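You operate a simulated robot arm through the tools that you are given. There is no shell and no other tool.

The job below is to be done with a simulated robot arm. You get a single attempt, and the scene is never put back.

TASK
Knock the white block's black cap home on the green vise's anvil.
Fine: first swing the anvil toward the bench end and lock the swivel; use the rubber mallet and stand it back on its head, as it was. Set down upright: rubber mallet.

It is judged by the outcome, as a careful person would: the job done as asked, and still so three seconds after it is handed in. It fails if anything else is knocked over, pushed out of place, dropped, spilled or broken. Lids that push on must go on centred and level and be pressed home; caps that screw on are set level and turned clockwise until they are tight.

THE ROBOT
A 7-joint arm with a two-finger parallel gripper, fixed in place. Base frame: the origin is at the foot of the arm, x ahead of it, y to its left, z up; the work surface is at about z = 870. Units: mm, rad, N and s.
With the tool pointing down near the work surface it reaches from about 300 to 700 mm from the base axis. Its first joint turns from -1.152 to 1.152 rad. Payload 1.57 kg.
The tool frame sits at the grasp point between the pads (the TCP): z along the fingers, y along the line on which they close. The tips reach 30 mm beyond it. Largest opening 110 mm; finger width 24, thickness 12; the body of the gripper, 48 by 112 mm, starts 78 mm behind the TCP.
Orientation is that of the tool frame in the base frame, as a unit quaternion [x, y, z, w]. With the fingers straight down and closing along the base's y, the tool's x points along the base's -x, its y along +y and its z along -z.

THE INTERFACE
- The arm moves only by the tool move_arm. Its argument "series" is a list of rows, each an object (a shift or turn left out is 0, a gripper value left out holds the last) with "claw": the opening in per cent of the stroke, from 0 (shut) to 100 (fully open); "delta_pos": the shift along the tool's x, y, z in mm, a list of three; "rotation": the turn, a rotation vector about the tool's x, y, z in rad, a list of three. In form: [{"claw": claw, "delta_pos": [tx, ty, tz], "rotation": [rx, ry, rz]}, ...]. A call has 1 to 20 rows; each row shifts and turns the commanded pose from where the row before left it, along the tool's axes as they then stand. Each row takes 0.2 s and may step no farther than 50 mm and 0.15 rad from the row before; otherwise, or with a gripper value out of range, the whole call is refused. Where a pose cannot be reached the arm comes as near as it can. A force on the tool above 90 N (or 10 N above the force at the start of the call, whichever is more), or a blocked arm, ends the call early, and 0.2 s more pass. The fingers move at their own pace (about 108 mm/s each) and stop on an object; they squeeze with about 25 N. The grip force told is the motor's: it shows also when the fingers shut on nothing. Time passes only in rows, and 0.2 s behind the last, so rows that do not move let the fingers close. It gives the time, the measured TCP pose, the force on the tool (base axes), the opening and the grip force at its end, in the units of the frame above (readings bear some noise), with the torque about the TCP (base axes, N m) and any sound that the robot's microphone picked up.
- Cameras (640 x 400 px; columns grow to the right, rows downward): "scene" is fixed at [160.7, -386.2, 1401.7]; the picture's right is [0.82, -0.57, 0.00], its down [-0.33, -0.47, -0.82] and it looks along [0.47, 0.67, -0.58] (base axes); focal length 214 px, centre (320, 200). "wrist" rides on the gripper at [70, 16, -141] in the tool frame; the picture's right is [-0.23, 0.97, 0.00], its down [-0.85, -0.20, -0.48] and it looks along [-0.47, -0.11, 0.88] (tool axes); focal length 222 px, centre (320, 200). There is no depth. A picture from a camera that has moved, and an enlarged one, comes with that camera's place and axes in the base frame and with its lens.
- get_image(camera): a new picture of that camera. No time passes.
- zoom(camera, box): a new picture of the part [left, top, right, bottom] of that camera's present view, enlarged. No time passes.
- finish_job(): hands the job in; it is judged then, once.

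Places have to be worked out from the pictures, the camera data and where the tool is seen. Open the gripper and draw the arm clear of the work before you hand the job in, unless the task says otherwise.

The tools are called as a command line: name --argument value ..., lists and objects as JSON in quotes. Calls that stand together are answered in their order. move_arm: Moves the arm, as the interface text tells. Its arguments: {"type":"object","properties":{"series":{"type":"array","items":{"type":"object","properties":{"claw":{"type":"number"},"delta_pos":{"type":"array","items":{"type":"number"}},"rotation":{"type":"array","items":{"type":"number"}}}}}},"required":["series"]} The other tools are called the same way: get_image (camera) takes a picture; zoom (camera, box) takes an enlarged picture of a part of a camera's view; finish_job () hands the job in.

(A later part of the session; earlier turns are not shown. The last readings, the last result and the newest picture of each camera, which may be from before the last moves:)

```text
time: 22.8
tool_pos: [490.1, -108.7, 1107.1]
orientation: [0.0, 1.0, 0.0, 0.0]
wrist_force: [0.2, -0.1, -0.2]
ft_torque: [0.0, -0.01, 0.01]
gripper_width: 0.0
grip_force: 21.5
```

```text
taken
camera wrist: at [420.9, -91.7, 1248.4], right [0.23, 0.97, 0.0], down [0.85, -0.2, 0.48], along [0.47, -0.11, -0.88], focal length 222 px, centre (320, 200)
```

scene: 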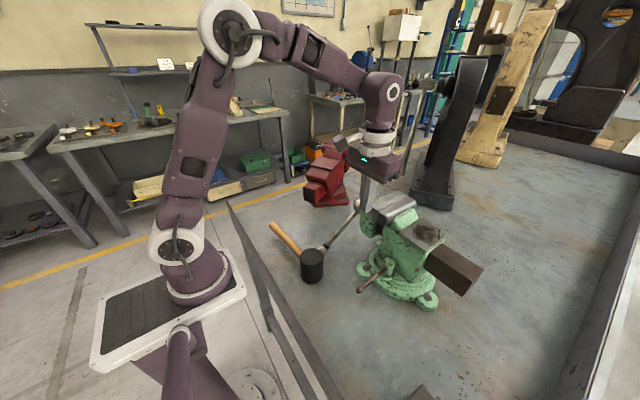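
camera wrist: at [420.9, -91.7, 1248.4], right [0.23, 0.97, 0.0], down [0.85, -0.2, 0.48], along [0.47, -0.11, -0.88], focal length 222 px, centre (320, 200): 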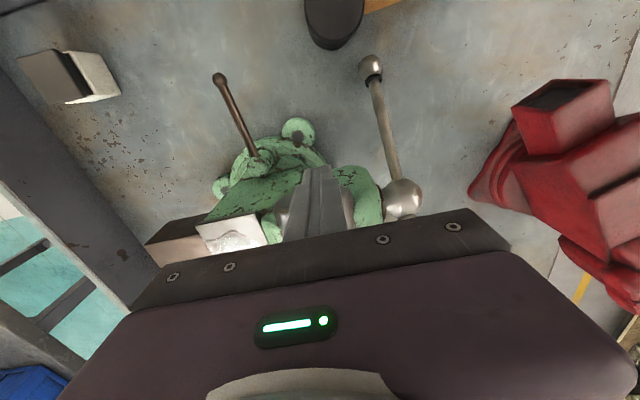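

The vise seems to have coasted a little farther after I let go. I enlarge both views to measure its angle and the gap between the handle ball and the mallet.

zoom --camera "scene" --box '[280, 180, 490, 320]'

zoom --camera "wrist" --box '[130, 0, 450, 240]'

```text
2.86 times, centred on (385, 250) of scene
camera zoom: at [160.8, -386.2, 1401.7], right [0.82, -0.57, 0.0], down [-0.33, -0.47, -0.82], along [0.47, 0.67, -0.58], focal length 613 px, centre (134, 57)
```

zoom: 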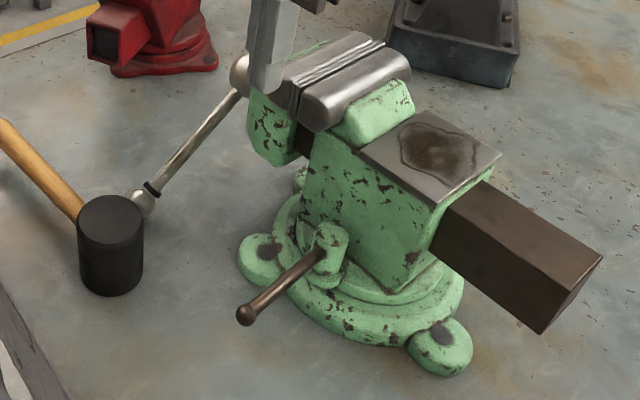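

```text
1.67 times, centred on (290, 120) of wrist
camera zoom: at [420.9, -91.7, 1248.4], right [0.23, 0.97, 0.0], down [0.85, -0.2, 0.48], along [0.47, -0.11, -0.88], focal length 370 px, centre (370, 333)
```

zoom: 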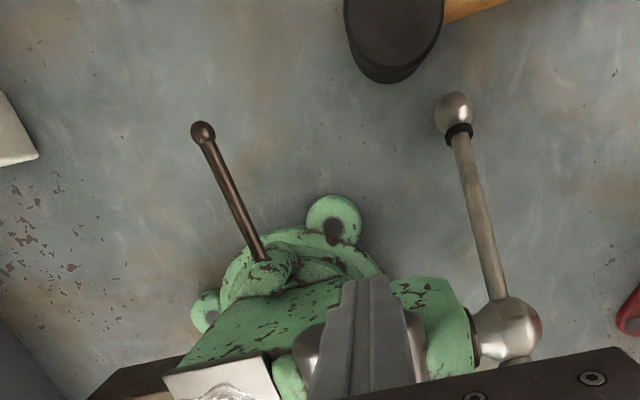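

The vise axis is about 269° and the handle ball (422,-26,900) clears the mallet by roughly 25 mm. I lower the fingers beside the jaw's robot-side end and push gently toward +x to see whether the swivel has a stop in the other direction.

move_arm --series '[{"delta_pos": [15, -3, 0]}, {"delta_pos": [0, 0, 25]}, {"delta_pos": [0, 0, 23]}, {"delta_pos": [-7, 0, 0]}, {"delta_pos": [-7, 0, 0]}, {"delta_pos": [-5, 0, 0]}, {"delta_pos": [-5, 0, 0]}, {"delta_pos": [-5, 0, 0]}, {"delta_pos": [0, 0, 0]}]'

zoom --camera "scene" --box '[280, 160, 490, 320]'

```text
time: 24.8
tool_pos: [500.2, -115.2, 1059.1]
orientation: [0.0, 1.0, 0.0, -0.001]
wrist_force: [-3.4, 0.1, 0.2]
ft_torque: [0.03, -0.04, 0.03]
gripper_width: 0.0
grip_force: 20.9
```

```text
2.50 times, centred on (385, 240) of scene
camera zoom: at [160.6, -386.2, 1401.7], right [0.82, -0.57, 0.0], down [-0.33, -0.47, -0.82], along [0.47, 0.67, -0.58], focal length 536 px, centre (158, 100)
```

zoom: 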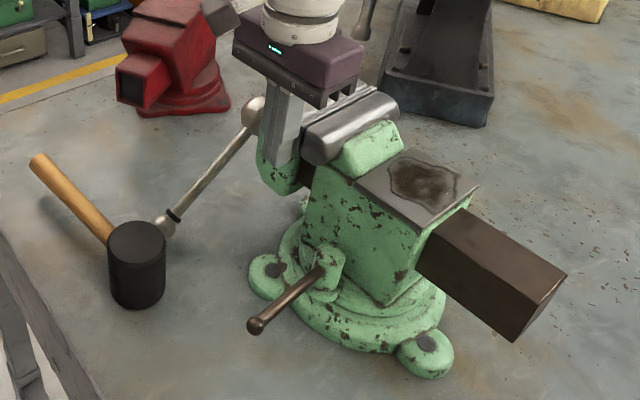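

Contact at about 3 N. I push the jaw along its arc toward +x in small steps to swing the vise back and feel for a stop.

move_arm --series '[{"delta_pos": [-5, 4, 0]}, {"delta_pos": [-5, 4, 0]}, {"delta_pos": [-5, 3.5, 0]}, {"delta_pos": [-6, 3, 0]}, {"delta_pos": [-6, 3, 0]}, {"delta_pos": [-6, 2.5, 0]}, {"delta_pos": [-6, 2, 0]}, {"delta_pos": [-6, 1.5, 0]}, {"delta_pos": [0, 0, 0]}]'

zoom --camera "scene" --box '[280, 160, 490, 320]'

```text
time: 26.8
tool_pos: [547.1, -90.4, 1059.6]
orientation: [0.001, 1.0, 0.0, 0.002]
wrist_force: [-0.5, 0.2, -0.2]
ft_torque: [0.0, 0.01, 0.05]
gripper_width: 0.0
grip_force: 21.7
```

```text
2.50 times, centred on (385, 240) of scene
camera zoom: at [160.8, -386.2, 1401.7], right [0.82, -0.57, 0.0], down [-0.33, -0.47, -0.82], along [0.47, 0.67, -0.58], focal length 536 px, centre (158, 100)
```

zoom: 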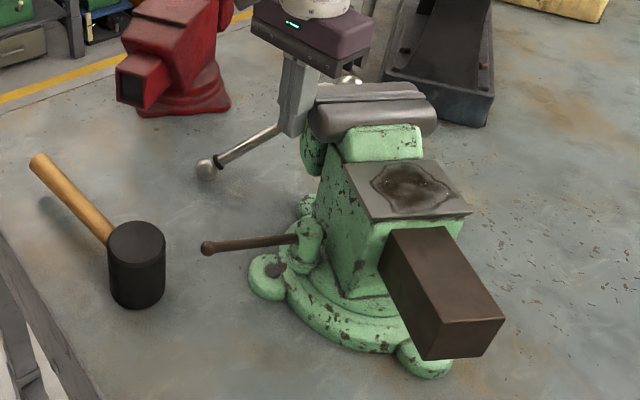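

It swings back freely. I keep going past the starting angle, gently.

move_arm --series '[{"delta_pos": [-6, 1, 0]}, {"delta_pos": [-6, 0.5, 0]}, {"delta_pos": [-6, 0, 0]}, {"delta_pos": [-6, 0, 0]}, {"delta_pos": [-6, -0.5, 0]}, {"delta_pos": [0, 0, 0]}]'

zoom --camera "scene" --box '[280, 160, 490, 320]'

```text
time: 28.2
tool_pos: [575.8, -90.9, 1060.0]
orientation: [0.0, 1.0, 0.0, 0.001]
wrist_force: [-0.8, 3.2, -1.6]
ft_torque: [-0.03, 0.02, 0.03]
gripper_width: 0.0
grip_force: 21.0
```

```text
2.50 times, centred on (385, 240) of scene
camera zoom: at [160.7, -386.1, 1401.7], right [0.82, -0.57, 0.0], down [-0.33, -0.47, -0.82], along [0.47, 0.67, -0.58], focal length 536 px, centre (158, 100)
```

zoom: 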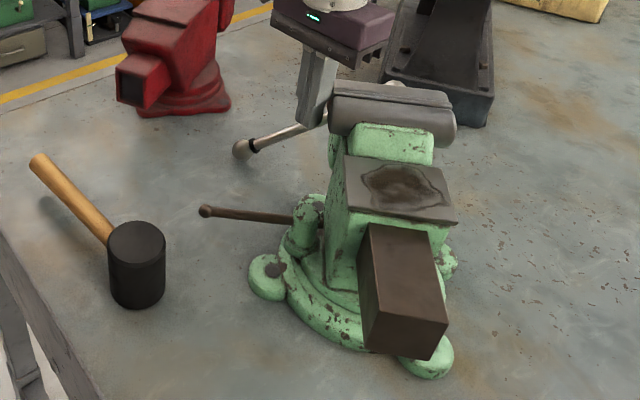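

The vise is near its starting angle again (about 222°). I push a little more, now along the jaw-end normal (+x,-y), to see whether it stops here.

move_arm --series '[{"delta_pos": [-4, -3, 0]}, {"delta_pos": [-4, -3, 0]}, {"delta_pos": [-4, -3, 0]}, {"delta_pos": [0, 0, 0]}]'

zoom --camera "scene" --box '[280, 160, 490, 320]'

```text
time: 29.2
tool_pos: [589.0, -95.3, 1058.1]
orientation: [-0.002, 1.0, 0.004, 0.001]
wrist_force: [9.9, 38.8, -4.0]
ft_torque: [-0.49, 0.2, 0.63]
gripper_width: 0.1
grip_force: 20.9
```

```text
2.50 times, centred on (385, 240) of scene
camera zoom: at [161.2, -385.0, 1402.0], right [0.82, -0.57, 0.0], down [-0.33, -0.47, -0.82], along [0.47, 0.67, -0.58], focal length 536 px, centre (158, 100)
```

zoom: 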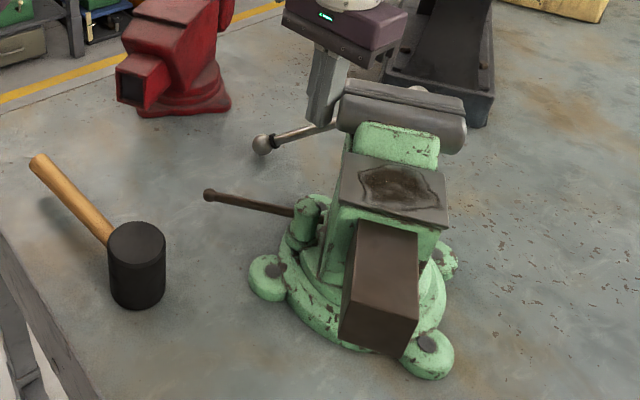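

The vise turned past its start to about 214°, and the 39 N is mostly a radial jam of the finger on the jaw end, not a clear stop. I relieve the pressure and push purely tangentially (+x) to see whether it goes on.

move_arm --series '[{"delta_pos": [0, 5, 0]}, {"delta_pos": [-4, 1, 0]}, {"delta_pos": [-5, 0, 0]}, {"delta_pos": [-5, 0, 0]}, {"delta_pos": [0, 0, 0]}]'

zoom --camera "scene" --box '[280, 160, 490, 320]'

get_image --camera "wrist"

```text
time: 30.4
tool_pos: [602.1, -94.0, 1059.9]
orientation: [0.001, 1.0, -0.002, 0.0]
wrist_force: [-0.2, 0.2, 0.0]
ft_torque: [-0.02, -0.01, 0.0]
gripper_width: 0.1
grip_force: 21.5
```

```text
2.50 times, centred on (385, 240) of scene
camera zoom: at [160.7, -386.2, 1401.7], right [0.82, -0.57, 0.0], down [-0.33, -0.47, -0.82], along [0.47, 0.67, -0.58], focal length 536 px, centre (158, 100)
```

zoom: 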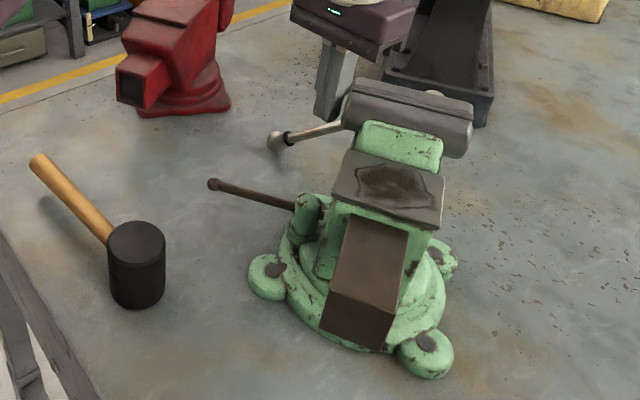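

```text
taken
camera wrist: at [531.8, -76.5, 1201.3], right [0.23, 0.97, 0.0], down [0.85, -0.2, 0.48], along [0.47, -0.11, -0.88], focal length 222 px, centre (320, 200)
```

wrist: 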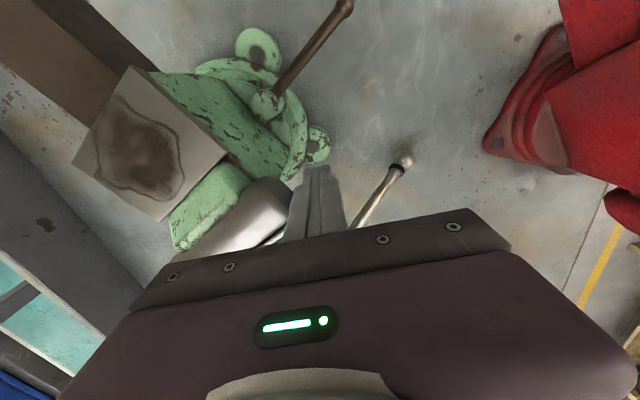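

The vise kept turning freely to about 207°, so there is no stop near the start in this direction either. I lift off and go to the box's -y side to continue feeling the range from there.

move_arm --series '[{"delta_pos": [5, 12, 0]}, {"delta_pos": [5, 5, -45]}, {"delta_pos": [0, 0, -45]}, {"delta_pos": [25, -40, 0]}, {"delta_pos": [25, -40, 0]}, {"delta_pos": [25, -40, 0]}, {"delta_pos": [25, -40, 0]}, {"delta_pos": [25, -42, 0]}, {"delta_pos": [12, -42, 0]}, {"delta_pos": [0, -15, 0]}, {"delta_pos": [0, 0, 0]}]'

get_image --camera "wrist"

get_image --camera "scene"

```text
time: 32.8
tool_pos: [453.2, -332.8, 1147.6]
orientation: [0.0, 1.0, 0.0, 0.0]
wrist_force: [-1.0, 0.0, 0.7]
ft_torque: [-0.01, 0.02, 0.0]
gripper_width: 0.0
grip_force: 21.0
```

```text
taken
camera wrist: at [383.5, -315.6, 1289.8], right [0.23, 0.97, 0.0], down [0.85, -0.2, 0.48], along [0.47, -0.11, -0.88], focal length 222 px, centre (320, 200)
```

wrist: 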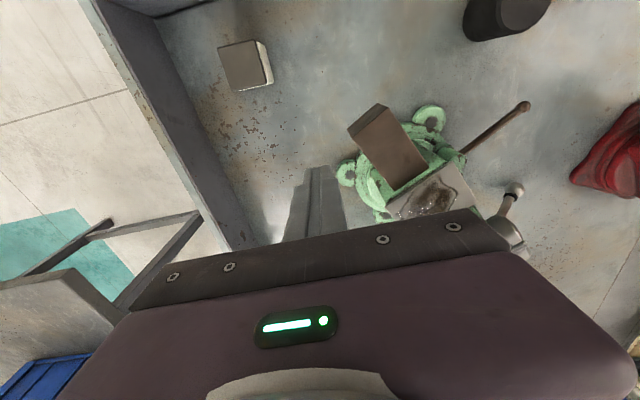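

```text
taken
```

scene: 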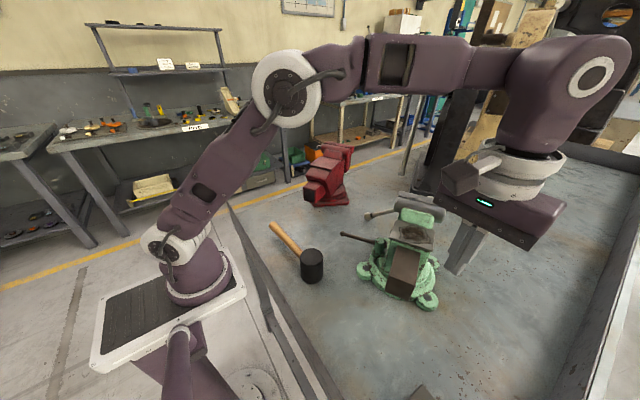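

I lower beside the box's -y face and push it toward +y in small steps.

move_arm --series '[{"delta_pos": [-12, 0, 0]}, {"delta_pos": [0, 0, 45]}, {"delta_pos": [0, 0, 45]}, {"delta_pos": [0, 0, 45]}, {"delta_pos": [0, 0, 5]}, {"delta_pos": [0, 8, 0]}, {"delta_pos": [0, 8, 0]}, {"delta_pos": [0, 8, 0]}, {"delta_pos": [0, 5, 0]}, {"delta_pos": [0, 5, 0]}, {"delta_pos": [0, 5, 0]}, {"delta_pos": [0, 5, 0]}, {"delta_pos": [0, 5, 0]}, {"delta_pos": [0, 5, 0]}, {"delta_pos": [0, 0, 0]}]'

zoom --camera "scene" --box '[280, 160, 490, 320]'

get_image --camera "wrist"

```text
time: 36.0
tool_pos: [467.1, -280.1, 1009.4]
orientation: [0.0, 1.0, 0.0, 0.0]
wrist_force: [-1.0, -3.1, -1.3]
ft_torque: [-0.01, -0.01, 0.06]
gripper_width: 0.0
grip_force: 21.6
```

```text
2.50 times, centred on (385, 240) of scene
camera zoom: at [160.8, -386.3, 1401.6], right [0.82, -0.57, 0.0], down [-0.33, -0.47, -0.82], along [0.47, 0.67, -0.58], focal length 536 px, centre (158, 100)
```

zoom: 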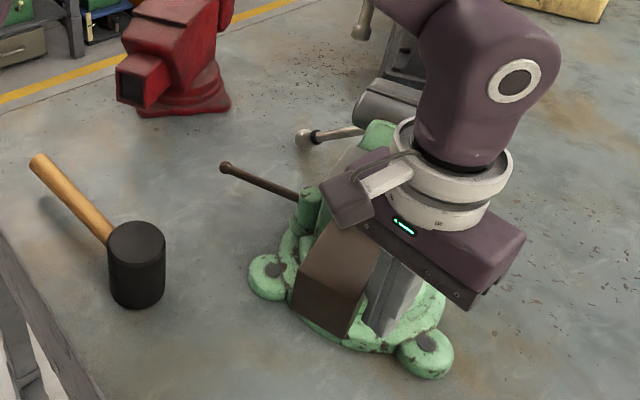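

```text
taken
camera wrist: at [397.0, -262.4, 1151.1], right [0.23, 0.97, 0.0], down [0.85, -0.2, 0.48], along [0.47, -0.11, -0.88], focal length 222 px, centre (320, 200)
```

wrist: 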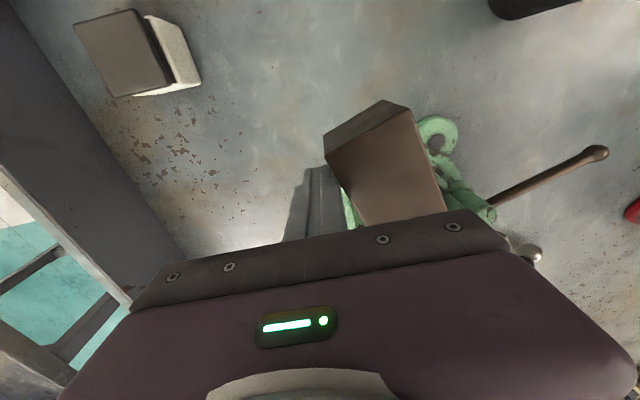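

Still free at about 200°. I keep pushing the box toward +y to see whether it stops before it squares to the robot-side edge.

move_arm --series '[{"delta_pos": [0.5, 5, 0]}, {"delta_pos": [0.5, 5, 0]}, {"delta_pos": [0.5, 5, 0]}, {"delta_pos": [0.5, 5, 0]}, {"delta_pos": [0.5, 5, 0]}, {"delta_pos": [0.5, 5, 0]}, {"delta_pos": [0, 0, 0]}]'

zoom --camera "scene" --box '[280, 160, 490, 320]'

```text
time: 37.6
tool_pos: [462.4, -251.6, 1009.0]
orientation: [0.0, 1.0, 0.0, 0.001]
wrist_force: [-0.5, -0.2, -0.6]
ft_torque: [0.02, -0.03, -0.01]
gripper_width: 0.2
grip_force: 20.9
```

```text
2.50 times, centred on (385, 240) of scene
camera zoom: at [160.7, -386.3, 1401.7], right [0.82, -0.57, 0.0], down [-0.33, -0.47, -0.82], along [0.47, 0.67, -0.58], focal length 536 px, centre (158, 100)
```

zoom: 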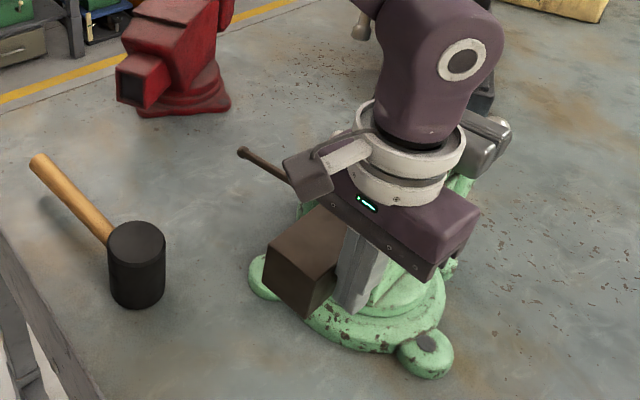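

Free again at roughly 188°. I push a bit more to check for a stop near 180°.

move_arm --series '[{"delta_pos": [0, 5, 0]}, {"delta_pos": [0, 5, 0]}, {"delta_pos": [0, 5, 0]}, {"delta_pos": [0, 5, 0]}, {"delta_pos": [0, 5, 0]}, {"delta_pos": [0, 0, 0]}]'

zoom --camera "scene" --box '[280, 160, 490, 320]'

get_image --camera "wrist"

```text
time: 39.0
tool_pos: [462.2, -235.9, 1010.0]
orientation: [0.005, 1.0, -0.007, 0.001]
wrist_force: [8.0, -81.0, -18.7]
ft_torque: [1.22, 0.39, -1.15]
gripper_width: 0.0
grip_force: 21.1
```

```text
2.50 times, centred on (385, 240) of scene
camera zoom: at [161.2, -388.8, 1400.8], right [0.82, -0.57, 0.0], down [-0.33, -0.47, -0.82], along [0.47, 0.67, -0.58], focal length 536 px, centre (158, 100)
```

zoom: 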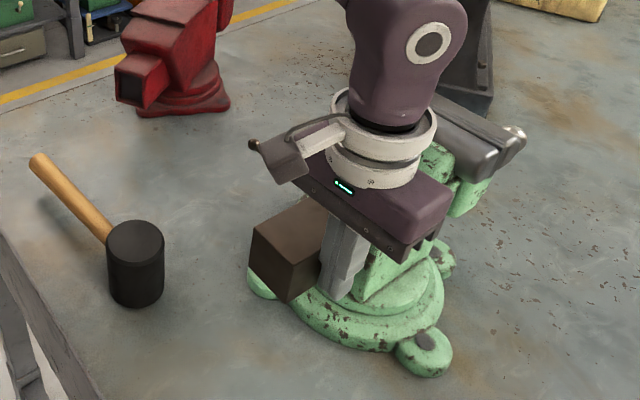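

```text
taken
camera wrist: at [392.5, -215.9, 1151.5], right [0.24, 0.97, -0.01], down [0.85, -0.2, 0.48], along [0.47, -0.13, -0.88], focal length 222 px, centre (320, 200)
```

wrist: 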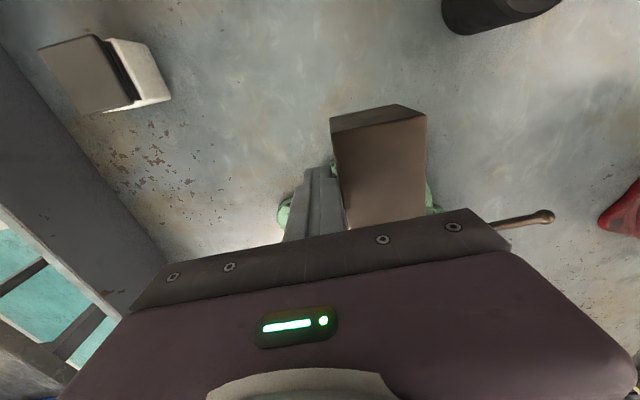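

A firm stop: 81 N with the box squared at about 180°, i.e. the swivel's range ends with the anvil facing the -x bench end. I ease off the pressure, lift away and measure that angle from above.

move_arm --series '[{"delta_pos": [0, -8, 0]}, {"delta_pos": [0, -12, 0]}, {"delta_pos": [0, -10, -40]}, {"delta_pos": [0, 0, -45]}, {"delta_pos": [0, 0, -45]}, {"delta_pos": [-10, 0, -45]}, {"delta_pos": [-30, 0, -25]}, {"delta_pos": [0, 0, 0]}]'

get_image --camera "wrist"

zoom --camera "scene" --box '[280, 160, 490, 320]'

```text
time: 40.8
tool_pos: [501.3, -254.0, 1210.0]
orientation: [0.0, 1.0, 0.0, 0.0]
wrist_force: [0.0, -0.6, -0.5]
ft_torque: [-0.02, 0.0, 0.0]
gripper_width: 0.0
grip_force: 21.7
```

```text
taken
camera wrist: at [432.5, -236.1, 1351.8], right [0.23, 0.97, 0.0], down [0.86, -0.2, 0.48], along [0.47, -0.11, -0.88], focal length 222 px, centre (320, 200)
```

wrist: 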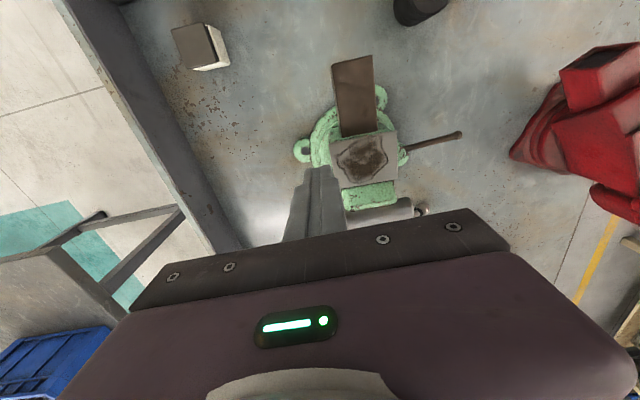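

```text
2.50 times, centred on (385, 240) of scene
camera zoom: at [160.7, -386.2, 1401.7], right [0.82, -0.57, 0.0], down [-0.33, -0.47, -0.82], along [0.47, 0.67, -0.58], focal length 536 px, centre (158, 100)
```

zoom: 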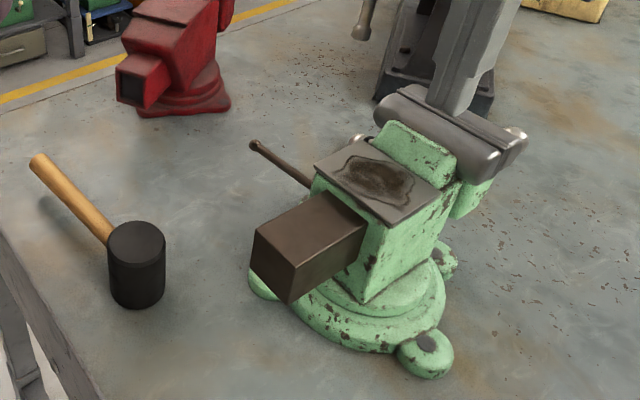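

zoom --camera "wrist" --box '[280, 40, 480, 220]'

```text
2.22 times, centred on (380, 130) of wrist
camera zoom: at [432.5, -236.1, 1351.8], right [0.23, 0.97, 0.0], down [0.86, -0.2, 0.48], along [0.47, -0.11, -0.88], focal length 494 px, centre (187, 356)
```

zoom: 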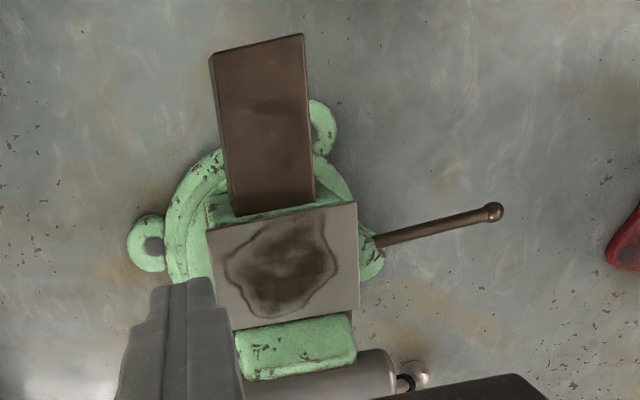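

The swivel stop squares the anvil and slide box with the bench's short end on the robot side: the bench is about 1.8 m long in x and only 0.87 m in y, so that is its near end. The swing is now made, so next comes the swivel lever, whose ball is near (575,-17,946); I move above and to its -x side.

move_arm --series '[{"delta_pos": [-6, 46, 10]}, {"delta_pos": [-6, 46, 10]}, {"delta_pos": [-6, 46, 10]}, {"delta_pos": [-6, 46, 10]}, {"delta_pos": [-6, 46, 10]}, {"delta_pos": [0, 4, 45]}, {"delta_pos": [0, 0, 0]}]'

get_image --camera "wrist"

zoom --camera "scene" --box '[300, 160, 480, 300]'

```text
time: 42.4
tool_pos: [531.1, -22.3, 1114.5]
orientation: [0.001, 1.0, 0.0, 0.0]
wrist_force: [0.4, -0.1, -0.5]
ft_torque: [0.03, 0.0, 0.0]
gripper_width: 0.1
grip_force: 21.4
```

```text
taken
camera wrist: at [462.2, -5.0, 1256.8], right [0.23, 0.97, 0.0], down [0.85, -0.2, 0.48], along [0.47, -0.11, -0.88], focal length 222 px, centre (320, 200)
```

wrist: 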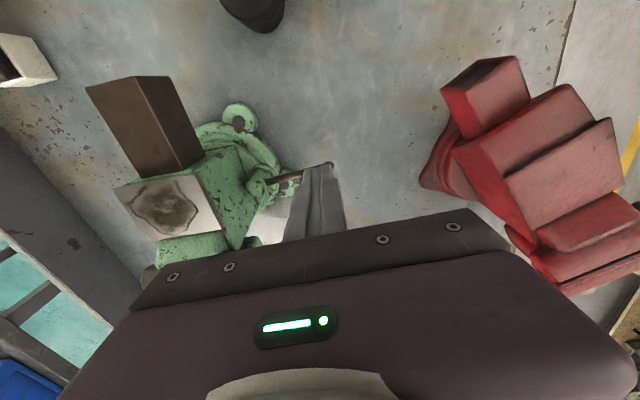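

```text
2.86 times, centred on (390, 230) of scene
camera zoom: at [160.8, -386.2, 1401.7], right [0.82, -0.57, 0.0], down [-0.33, -0.47, -0.82], along [0.47, 0.67, -0.58], focal length 613 px, centre (120, 114)
```

zoom: 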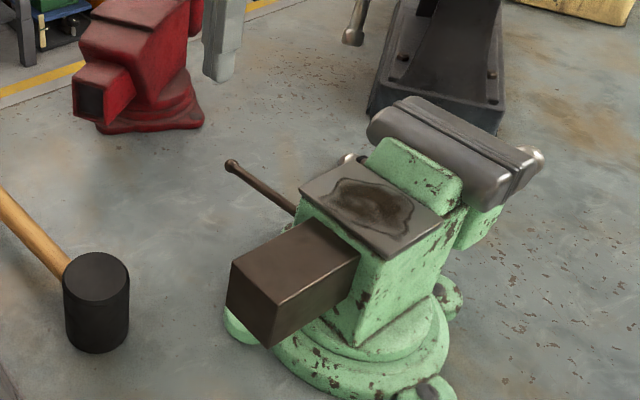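

The ball lies at about (572,-16,946) with roughly 19 mm gap to the fingers. I lower beside it and push toward +x (clockwise seen from above, the tightening sense), which also leans the vise onto its stop.

move_arm --series '[{"delta_pos": [2, -3, 45]}, {"delta_pos": [0, 0, 45]}, {"delta_pos": [0, 0, 45]}, {"delta_pos": [0, 0, 25]}, {"delta_pos": [-6, 0, 0]}, {"delta_pos": [-6, 0, 0]}, {"delta_pos": [-4, 0, 0]}, {"delta_pos": [-4, 0, 0]}, {"delta_pos": [-4, 0, 0]}, {"delta_pos": [-4, 0, 0]}, {"delta_pos": [0, 0, 0]}]'

zoom --camera "scene" --box '[300, 160, 480, 300]'

get_image --camera "wrist"

```text
time: 44.8
tool_pos: [559.7, -26.8, 955.5]
orientation: [-0.001, 1.0, 0.0, 0.0]
wrist_force: [-1.4, 0.5, 1.0]
ft_torque: [0.02, -0.01, 0.03]
gripper_width: 0.0
grip_force: 21.4
```

```text
2.86 times, centred on (390, 230) of scene
camera zoom: at [160.7, -386.2, 1401.7], right [0.82, -0.57, 0.0], down [-0.33, -0.47, -0.82], along [0.47, 0.67, -0.58], focal length 613 px, centre (120, 114)
```

zoom: 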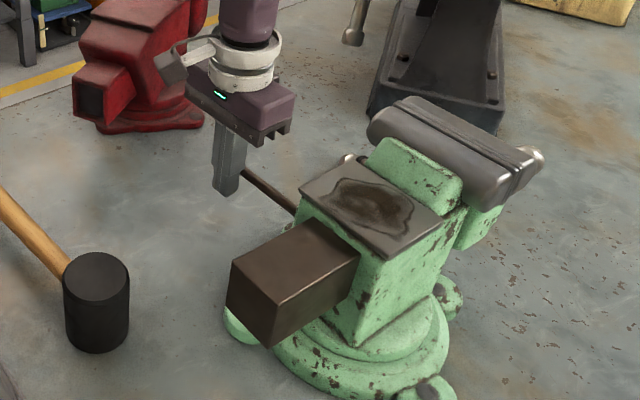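

```text
taken
camera wrist: at [489.8, -8.9, 1096.3], right [0.23, 0.97, 0.0], down [0.85, -0.2, 0.48], along [0.47, -0.11, -0.88], focal length 222 px, centre (320, 200)
```

wrist: 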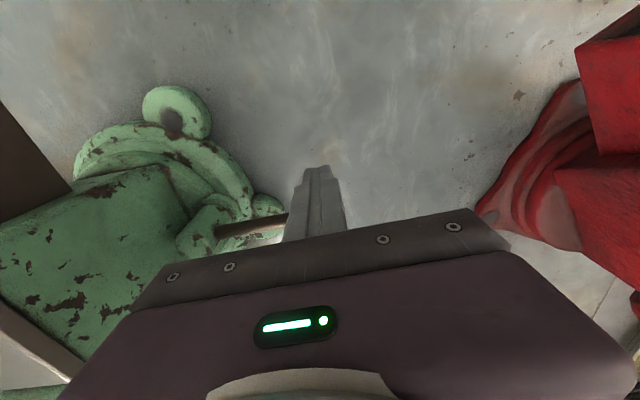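

The fingers are just touching the lever. I continue pushing toward +x in small steps and watch the force.

move_arm --series '[{"delta_pos": [-4, 0, 0]}, {"delta_pos": [-4, 0, 0]}, {"delta_pos": [-4, 0, 0]}, {"delta_pos": [-4, 0, 0]}, {"delta_pos": [0, 0, 0]}]'

zoom --camera "scene" --box '[300, 160, 480, 300]'

```text
time: 45.8
tool_pos: [560.1, -25.4, 954.4]
orientation: [0.002, 1.0, -0.002, -0.02]
wrist_force: [-22.7, -0.2, 19.1]
ft_torque: [0.14, -0.1, 0.15]
gripper_width: 0.0
grip_force: 21.4
stopped in row 4: the force on the tool passed its limit at 95 N (the readings are from after the stop); the commanded pose is now the measured one
```

```text
2.86 times, centred on (390, 230) of scene
camera zoom: at [159.8, -386.2, 1401.8], right [0.82, -0.57, 0.0], down [-0.33, -0.47, -0.82], along [0.47, 0.67, -0.58], focal length 613 px, centre (120, 114)
```

zoom: 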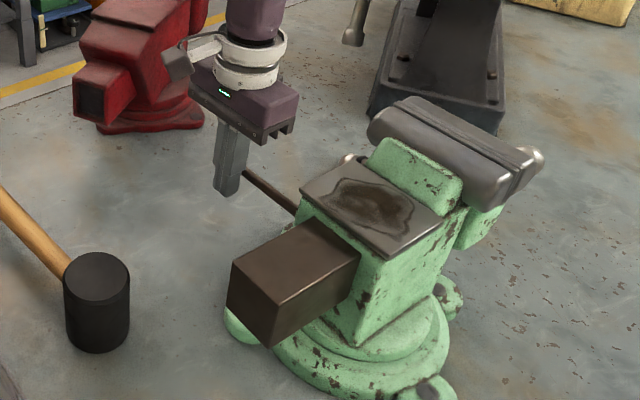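

The lever is solid in this sense (95 N, no movement), so it is at its end there and must turn the other way. I back off, hop over the lever and try it gently from its +x side.

move_arm --series '[{"delta_pos": [10, 0, 0]}, {"delta_pos": [0, 0, -35]}, {"delta_pos": [0, 0, -35]}, {"delta_pos": [-30, 0, 0]}, {"delta_pos": [-32, 0, 0]}, {"delta_pos": [0, 0, 35]}, {"delta_pos": [0, 0, 35]}, {"delta_pos": [0, 0, 0]}]'

get_image --camera "wrist"

zoom --camera "scene" --box '[300, 160, 480, 300]'

```text
time: 47.5
tool_pos: [615.2, -24.9, 952.2]
orientation: [0.001, 1.0, 0.0, -0.018]
wrist_force: [-0.4, -0.5, -0.5]
ft_torque: [0.02, 0.0, 0.0]
gripper_width: 0.1
grip_force: 21.2
```

```text
taken
camera wrist: at [549.4, -6.5, 1096.2], right [0.23, 0.97, -0.01], down [0.87, -0.2, 0.45], along [0.43, -0.11, -0.89], focal length 222 px, centre (320, 200)
```

wrist: 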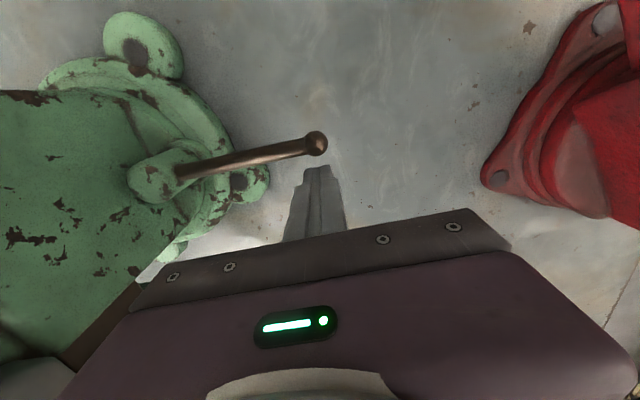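

```text
2.86 times, centred on (390, 230) of scene
camera zoom: at [160.7, -386.2, 1401.7], right [0.82, -0.57, 0.0], down [-0.33, -0.47, -0.82], along [0.47, 0.67, -0.58], focal length 613 px, centre (120, 114)
```

zoom: 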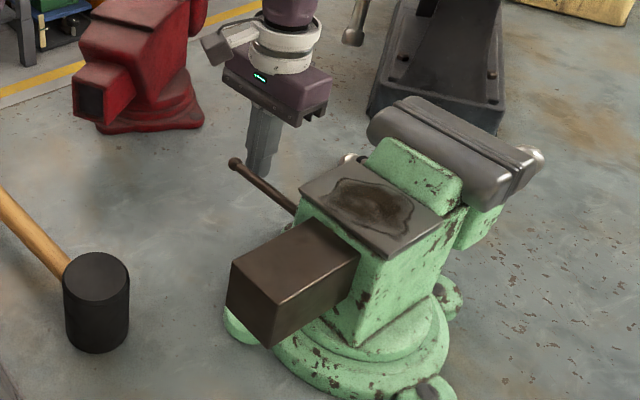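

I now have a clear view of the lever: rod through the boss, ball at about (572,-16). From the +x side I approach and push lightly toward -x, watching whether the lever or the whole vise moves.

move_arm --series '[{"delta_pos": [6, 0, 0], "rotation": [0, -0.036, 0]}, {"delta_pos": [6, 0, 0]}, {"delta_pos": [6, 0, 0]}, {"delta_pos": [4, 0, 0]}, {"delta_pos": [3, 0, 0]}, {"delta_pos": [3, 0, 0]}, {"delta_pos": [3, 0, 0]}, {"delta_pos": [0, 0, 0]}]'

get_image --camera "wrist"

zoom --camera "scene" --box '[300, 160, 480, 300]'

```text
time: 49.4
tool_pos: [584.0, -26.1, 951.2]
orientation: [0.0, 1.0, -0.002, 0.0]
wrist_force: [-0.2, -0.5, 0.4]
ft_torque: [0.13, 0.08, 0.02]
gripper_width: 0.0
grip_force: 21.7
```

```text
taken
camera wrist: at [514.0, -8.4, 1093.4], right [0.23, 0.97, 0.0], down [0.85, -0.2, 0.48], along [0.47, -0.11, -0.88], focal length 222 px, centre (320, 200)
```

wrist: 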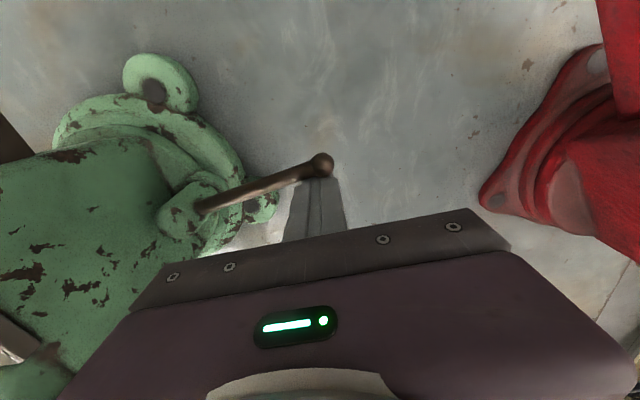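

```text
2.86 times, centred on (390, 230) of scene
camera zoom: at [160.8, -386.3, 1401.6], right [0.82, -0.57, 0.0], down [-0.33, -0.47, -0.82], along [0.47, 0.67, -0.58], focal length 613 px, centre (120, 114)
```

zoom: 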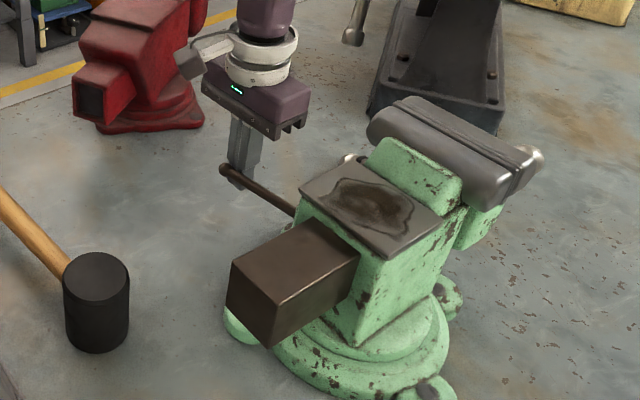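

The lever turned slightly while the vise stayed put, with almost no force, so this is its working direction. I follow its arc around the boss (about (577,-125)) in small steps.

move_arm --series '[{"delta_pos": [5.2, -0.4, -2]}, {"delta_pos": [5.2, -0.4, -2]}, {"delta_pos": [5.2, -0.4, -2]}, {"delta_pos": [5.2, -0.4, 0]}, {"delta_pos": [5.2, -0.4, 0]}, {"delta_pos": [4.9, -1.6, 0]}, {"delta_pos": [4.9, -1.6, 0]}, {"delta_pos": [4.9, -1.6, 0]}, {"delta_pos": [0, 0, 0]}]'

get_image --camera "wrist"

zoom --camera "scene" --box '[300, 160, 480, 300]'

```text
time: 51.4
tool_pos: [543.3, -34.0, 956.5]
orientation: [0.001, 1.0, -0.001, 0.0]
wrist_force: [1.6, 0.4, -0.4]
ft_torque: [0.01, -0.06, 0.02]
gripper_width: 0.0
grip_force: 21.0
```

```text
taken
camera wrist: at [474.1, -15.8, 1098.9], right [0.23, 0.97, 0.0], down [0.85, -0.2, 0.48], along [0.47, -0.11, -0.88], focal length 222 px, centre (320, 200)
```

wrist: 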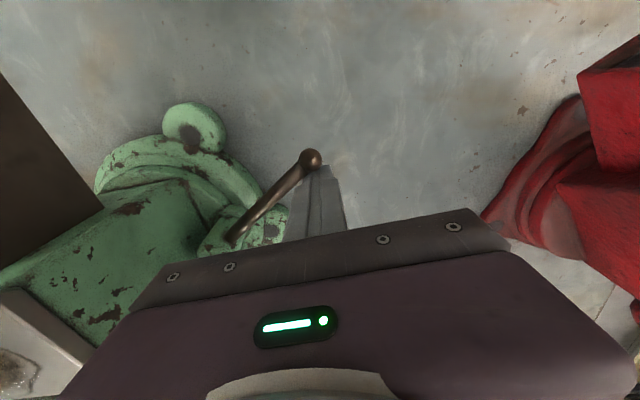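

```text
2.86 times, centred on (390, 230) of scene
camera zoom: at [160.8, -386.2, 1401.7], right [0.82, -0.57, 0.0], down [-0.33, -0.47, -0.82], along [0.47, 0.67, -0.58], focal length 613 px, centre (120, 114)
```

zoom: 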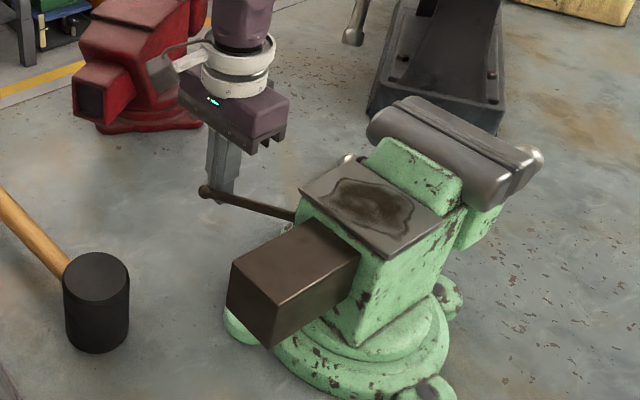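

The lever keeps following while the vise stays still. I continue along the arc.

move_arm --series '[{"delta_pos": [4.8, -1.5, 0]}, {"delta_pos": [4.8, -2, 0]}, {"delta_pos": [4.5, -2.8, 0]}, {"delta_pos": [4.4, -3, 0]}, {"delta_pos": [4.2, -3.2, 0]}, {"delta_pos": [4.0, -3.4, 0]}, {"delta_pos": [3.8, -3.6, 0]}, {"delta_pos": [0, 0, 0]}]'

get_image --camera "wrist"

zoom --camera "scene" --box '[300, 160, 480, 300]'

```text
time: 53.1
tool_pos: [512.8, -52.1, 956.9]
orientation: [0.001, 1.0, -0.001, 0.0]
wrist_force: [2.2, 0.7, 0.1]
ft_torque: [0.02, 0.0, 0.02]
gripper_width: 0.0
grip_force: 21.2
```

```text
taken
camera wrist: at [443.1, -33.9, 1098.5], right [0.23, 0.97, 0.0], down [0.85, -0.2, 0.48], along [0.47, -0.11, -0.88], focal length 222 px, centre (320, 200)
```

wrist: 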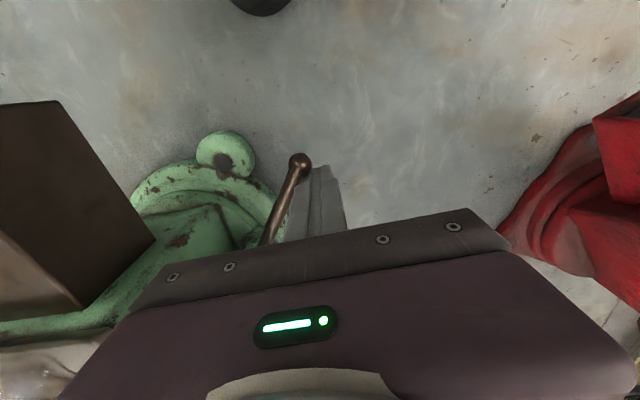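

```text
2.86 times, centred on (390, 230) of scene
camera zoom: at [160.8, -386.2, 1401.7], right [0.82, -0.57, 0.0], down [-0.33, -0.47, -0.82], along [0.47, 0.67, -0.58], focal length 613 px, centre (120, 114)
```

zoom: 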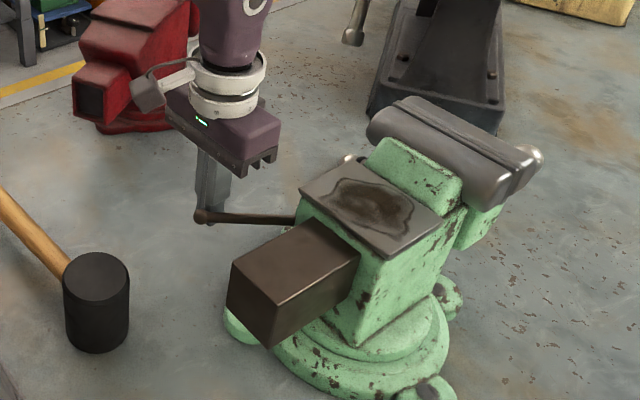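

Lever now at about 140°, still light (2 N), vise unmoved. I continue the arc toward where it should come up tight.

move_arm --series '[{"delta_pos": [3.6, -3.6, -2]}, {"delta_pos": [3.4, -3.8, -2]}, {"delta_pos": [3.2, -4, -2]}, {"delta_pos": [3, -4.2, 0]}, {"delta_pos": [2.8, -4.4, 0]}, {"delta_pos": [2.5, -4.5, 0]}, {"delta_pos": [0, 0, 0]}]'

get_image --camera "wrist"

zoom --camera "scene" --box '[300, 160, 480, 300]'

```text
time: 54.8
tool_pos: [497.5, -70.2, 963.4]
orientation: [-0.001, 1.0, 0.003, 0.003]
wrist_force: [31.3, 51.5, -22.9]
ft_torque: [0.99, -0.67, -0.23]
gripper_width: 0.0
grip_force: 21.0
```

```text
taken
camera wrist: at [426.7, -52.9, 1105.5], right [0.22, 0.97, 0.01], down [0.85, -0.2, 0.48], along [0.47, -0.1, -0.88], focal length 222 px, centre (320, 200)
```

wrist: 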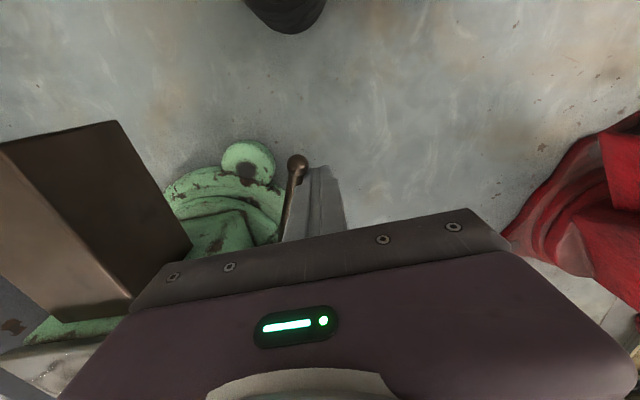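

```text
2.86 times, centred on (390, 230) of scene
camera zoom: at [162.0, -384.8, 1401.9], right [0.82, -0.57, 0.0], down [-0.33, -0.47, -0.82], along [0.47, 0.67, -0.58], focal length 613 px, centre (120, 114)
```

zoom: 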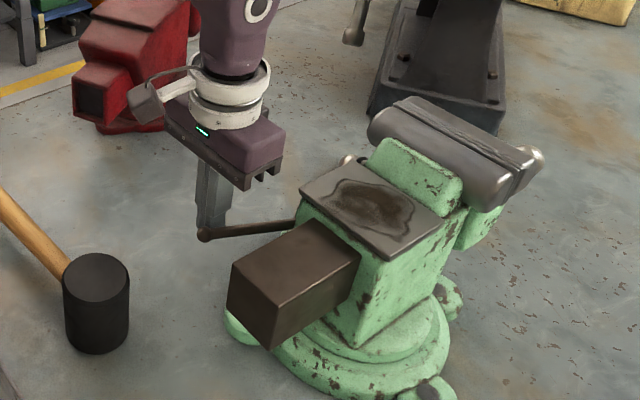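

The lever came up tight (about 60 N at its end, turned roughly 61° to 156°) and the vise did not swing under some 8 N·m, so the swivel is locked. I back the fingers off the lever, lift, and look at the result.

move_arm --series '[{"delta_pos": [-5, 8, 0]}, {"delta_pos": [-5, 12, 0]}, {"delta_pos": [0, 10, -40]}, {"delta_pos": [0, 0, -48]}, {"delta_pos": [0, 0, -48]}, {"delta_pos": [0, -30, -35]}, {"delta_pos": [0, -45, -15]}, {"delta_pos": [0, -45, 0]}, {"delta_pos": [0, 0, 0]}]'

get_image --camera "wrist"

zoom --camera "scene" --box '[300, 160, 480, 300]'

```text
time: 56.8
tool_pos: [502.5, -163.9, 1148.9]
orientation: [0.0, 1.0, -0.002, 0.0]
wrist_force: [-0.4, 0.3, 0.0]
ft_torque: [-0.01, 0.02, 0.0]
gripper_width: 0.1
grip_force: 21.7
```

```text
taken
camera wrist: at [433.4, -146.5, 1291.0], right [0.23, 0.97, 0.0], down [0.85, -0.2, 0.48], along [0.47, -0.11, -0.88], focal length 222 px, centre (320, 200)
```

wrist: 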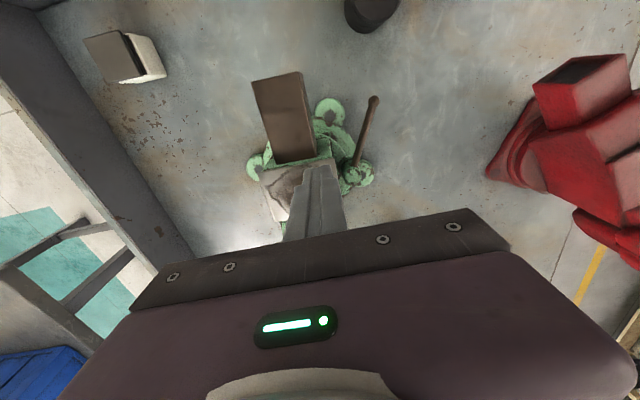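

```text
2.86 times, centred on (390, 230) of scene
camera zoom: at [160.7, -386.3, 1401.7], right [0.82, -0.57, 0.0], down [-0.33, -0.47, -0.82], along [0.47, 0.67, -0.58], focal length 613 px, centre (120, 114)
```

zoom: 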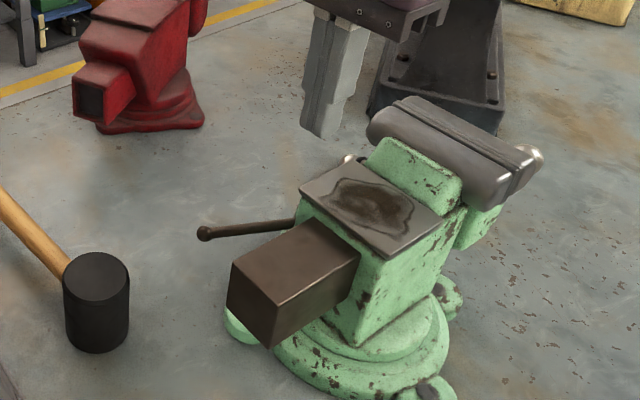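

The lever stays put and the anvil faces the near bench end. Next is the white block near (349,-420): I move over it for a close look.

move_arm --series '[{"delta_pos": [18, -42, 5]}, {"delta_pos": [18, -42, 5]}, {"delta_pos": [18, -42, 5]}, {"delta_pos": [18, -42, 5]}, {"delta_pos": [18, -42, 5]}, {"delta_pos": [18, -42, 5]}, {"delta_pos": [0, 0, 0]}]'

get_image --camera "wrist"

get_image --camera "scene"

```text
time: 58.4
tool_pos: [395.7, -418.3, 1118.1]
orientation: [0.001, 1.0, -0.001, 0.001]
wrist_force: [-0.2, 0.0, -0.2]
ft_torque: [-0.01, -0.01, -0.04]
gripper_width: 0.0
grip_force: 21.1
```

```text
taken
camera wrist: at [325.8, -400.5, 1260.5], right [0.23, 0.97, 0.0], down [0.85, -0.2, 0.48], along [0.47, -0.11, -0.88], focal length 222 px, centre (320, 200)
```

wrist: 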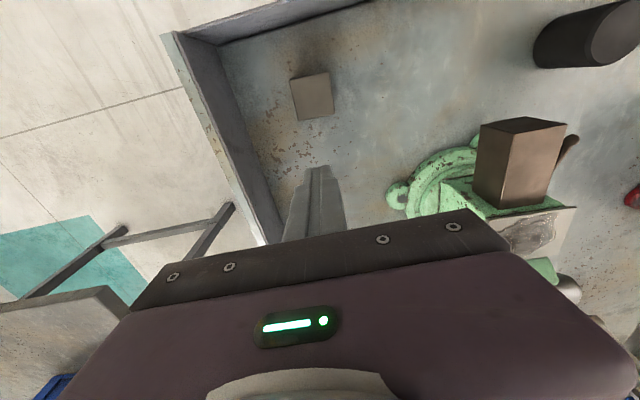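

```text
taken
```

scene: 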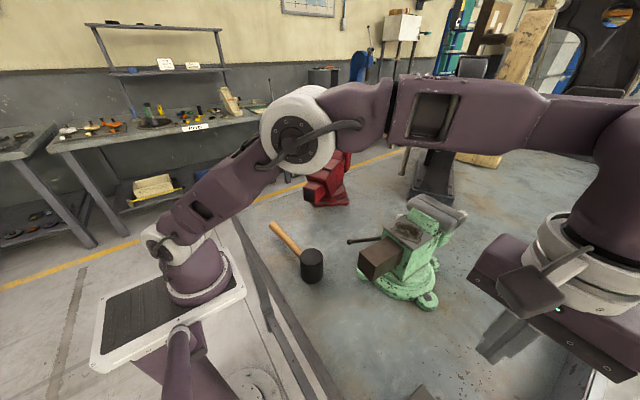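

zoom --camera "wrist" --box '[265, 50, 365, 140]'

zoom --camera "scene" --box '[370, 360, 470, 400]'

```text
4.44 times, centred on (315, 95) of wrist
camera zoom: at [325.8, -400.5, 1260.5], right [0.23, 0.97, 0.0], down [0.85, -0.2, 0.48], along [0.47, -0.11, -0.88], focal length 987 px, centre (342, 667)
```

zoom: 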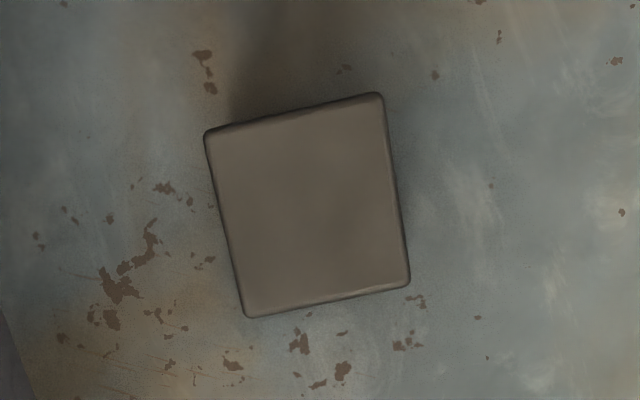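

```text
6.40 times, centred on (420, 380) of scene
camera zoom: at [160.7, -386.3, 1401.7], right [0.82, -0.57, 0.0], down [-0.33, -0.47, -0.82], along [0.47, 0.67, -0.58], focal length 1373 px, centre (-320, -952)
```

zoom: 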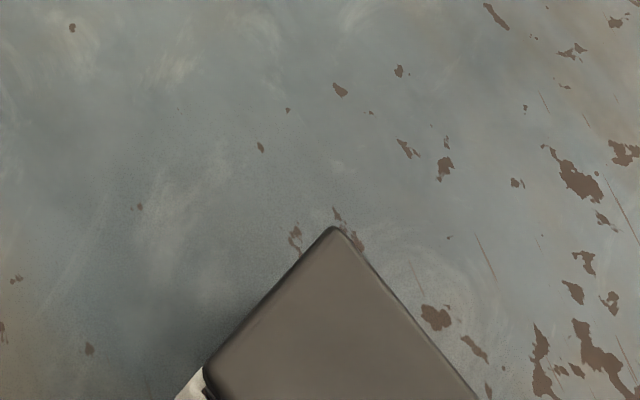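

The cap top is a ~53 mm square centred near (347,-415) at z≈925, almost axis-aligned (yaw about -2.6°). I take an oblique view from the +y side to see how the cap sits on the white body.

move_arm --series '[{"claw": 100, "delta_pos": [0, 40, 0]}, {"delta_pos": [0, 40, 0], "rotation": [0.15, 0, 0]}, {"rotation": [0.15, 0, 0]}, {"rotation": [0.15, 0, 0]}, {"rotation": [0.15, 0, 0]}, {"delta_pos": [0, 0, 0]}]'

get_image --camera "wrist"

```text
time: 59.8
tool_pos: [395.0, -338.6, 1119.6]
orientation: [0.0, 0.955, -0.298, -0.001]
wrist_force: [-0.1, 0.1, 0.0]
ft_torque: [-0.03, 0.0, 0.0]
gripper_width: 109.9
grip_force: 0.1
```

```text
taken
camera wrist: at [325.4, -243.6, 1227.5], right [0.23, 0.8, -0.55], down [0.85, 0.11, 0.51], along [0.47, -0.59, -0.66], focal length 222 px, centre (320, 200)
```

wrist: 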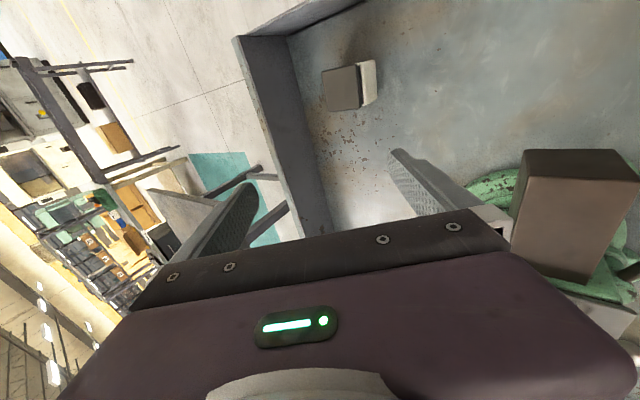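

zoom --camera "wrist" --box '[305, 45, 395, 125]'

```text
5.00 times, centred on (350, 85) of wrist
camera zoom: at [325.4, -243.6, 1227.5], right [0.23, 0.8, -0.55], down [0.85, 0.11, 0.51], along [0.47, -0.59, -0.66], focal length 1111 px, centre (170, 775)
```

zoom: 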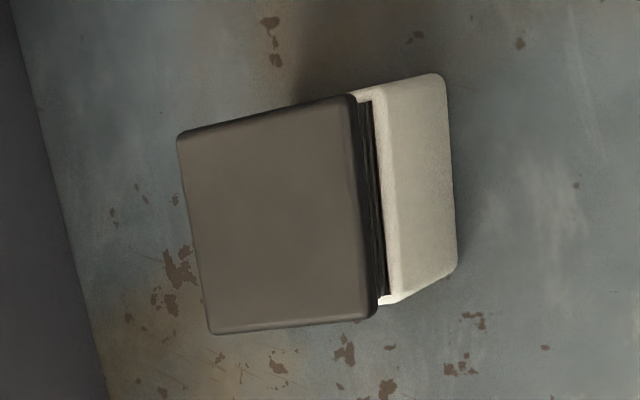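

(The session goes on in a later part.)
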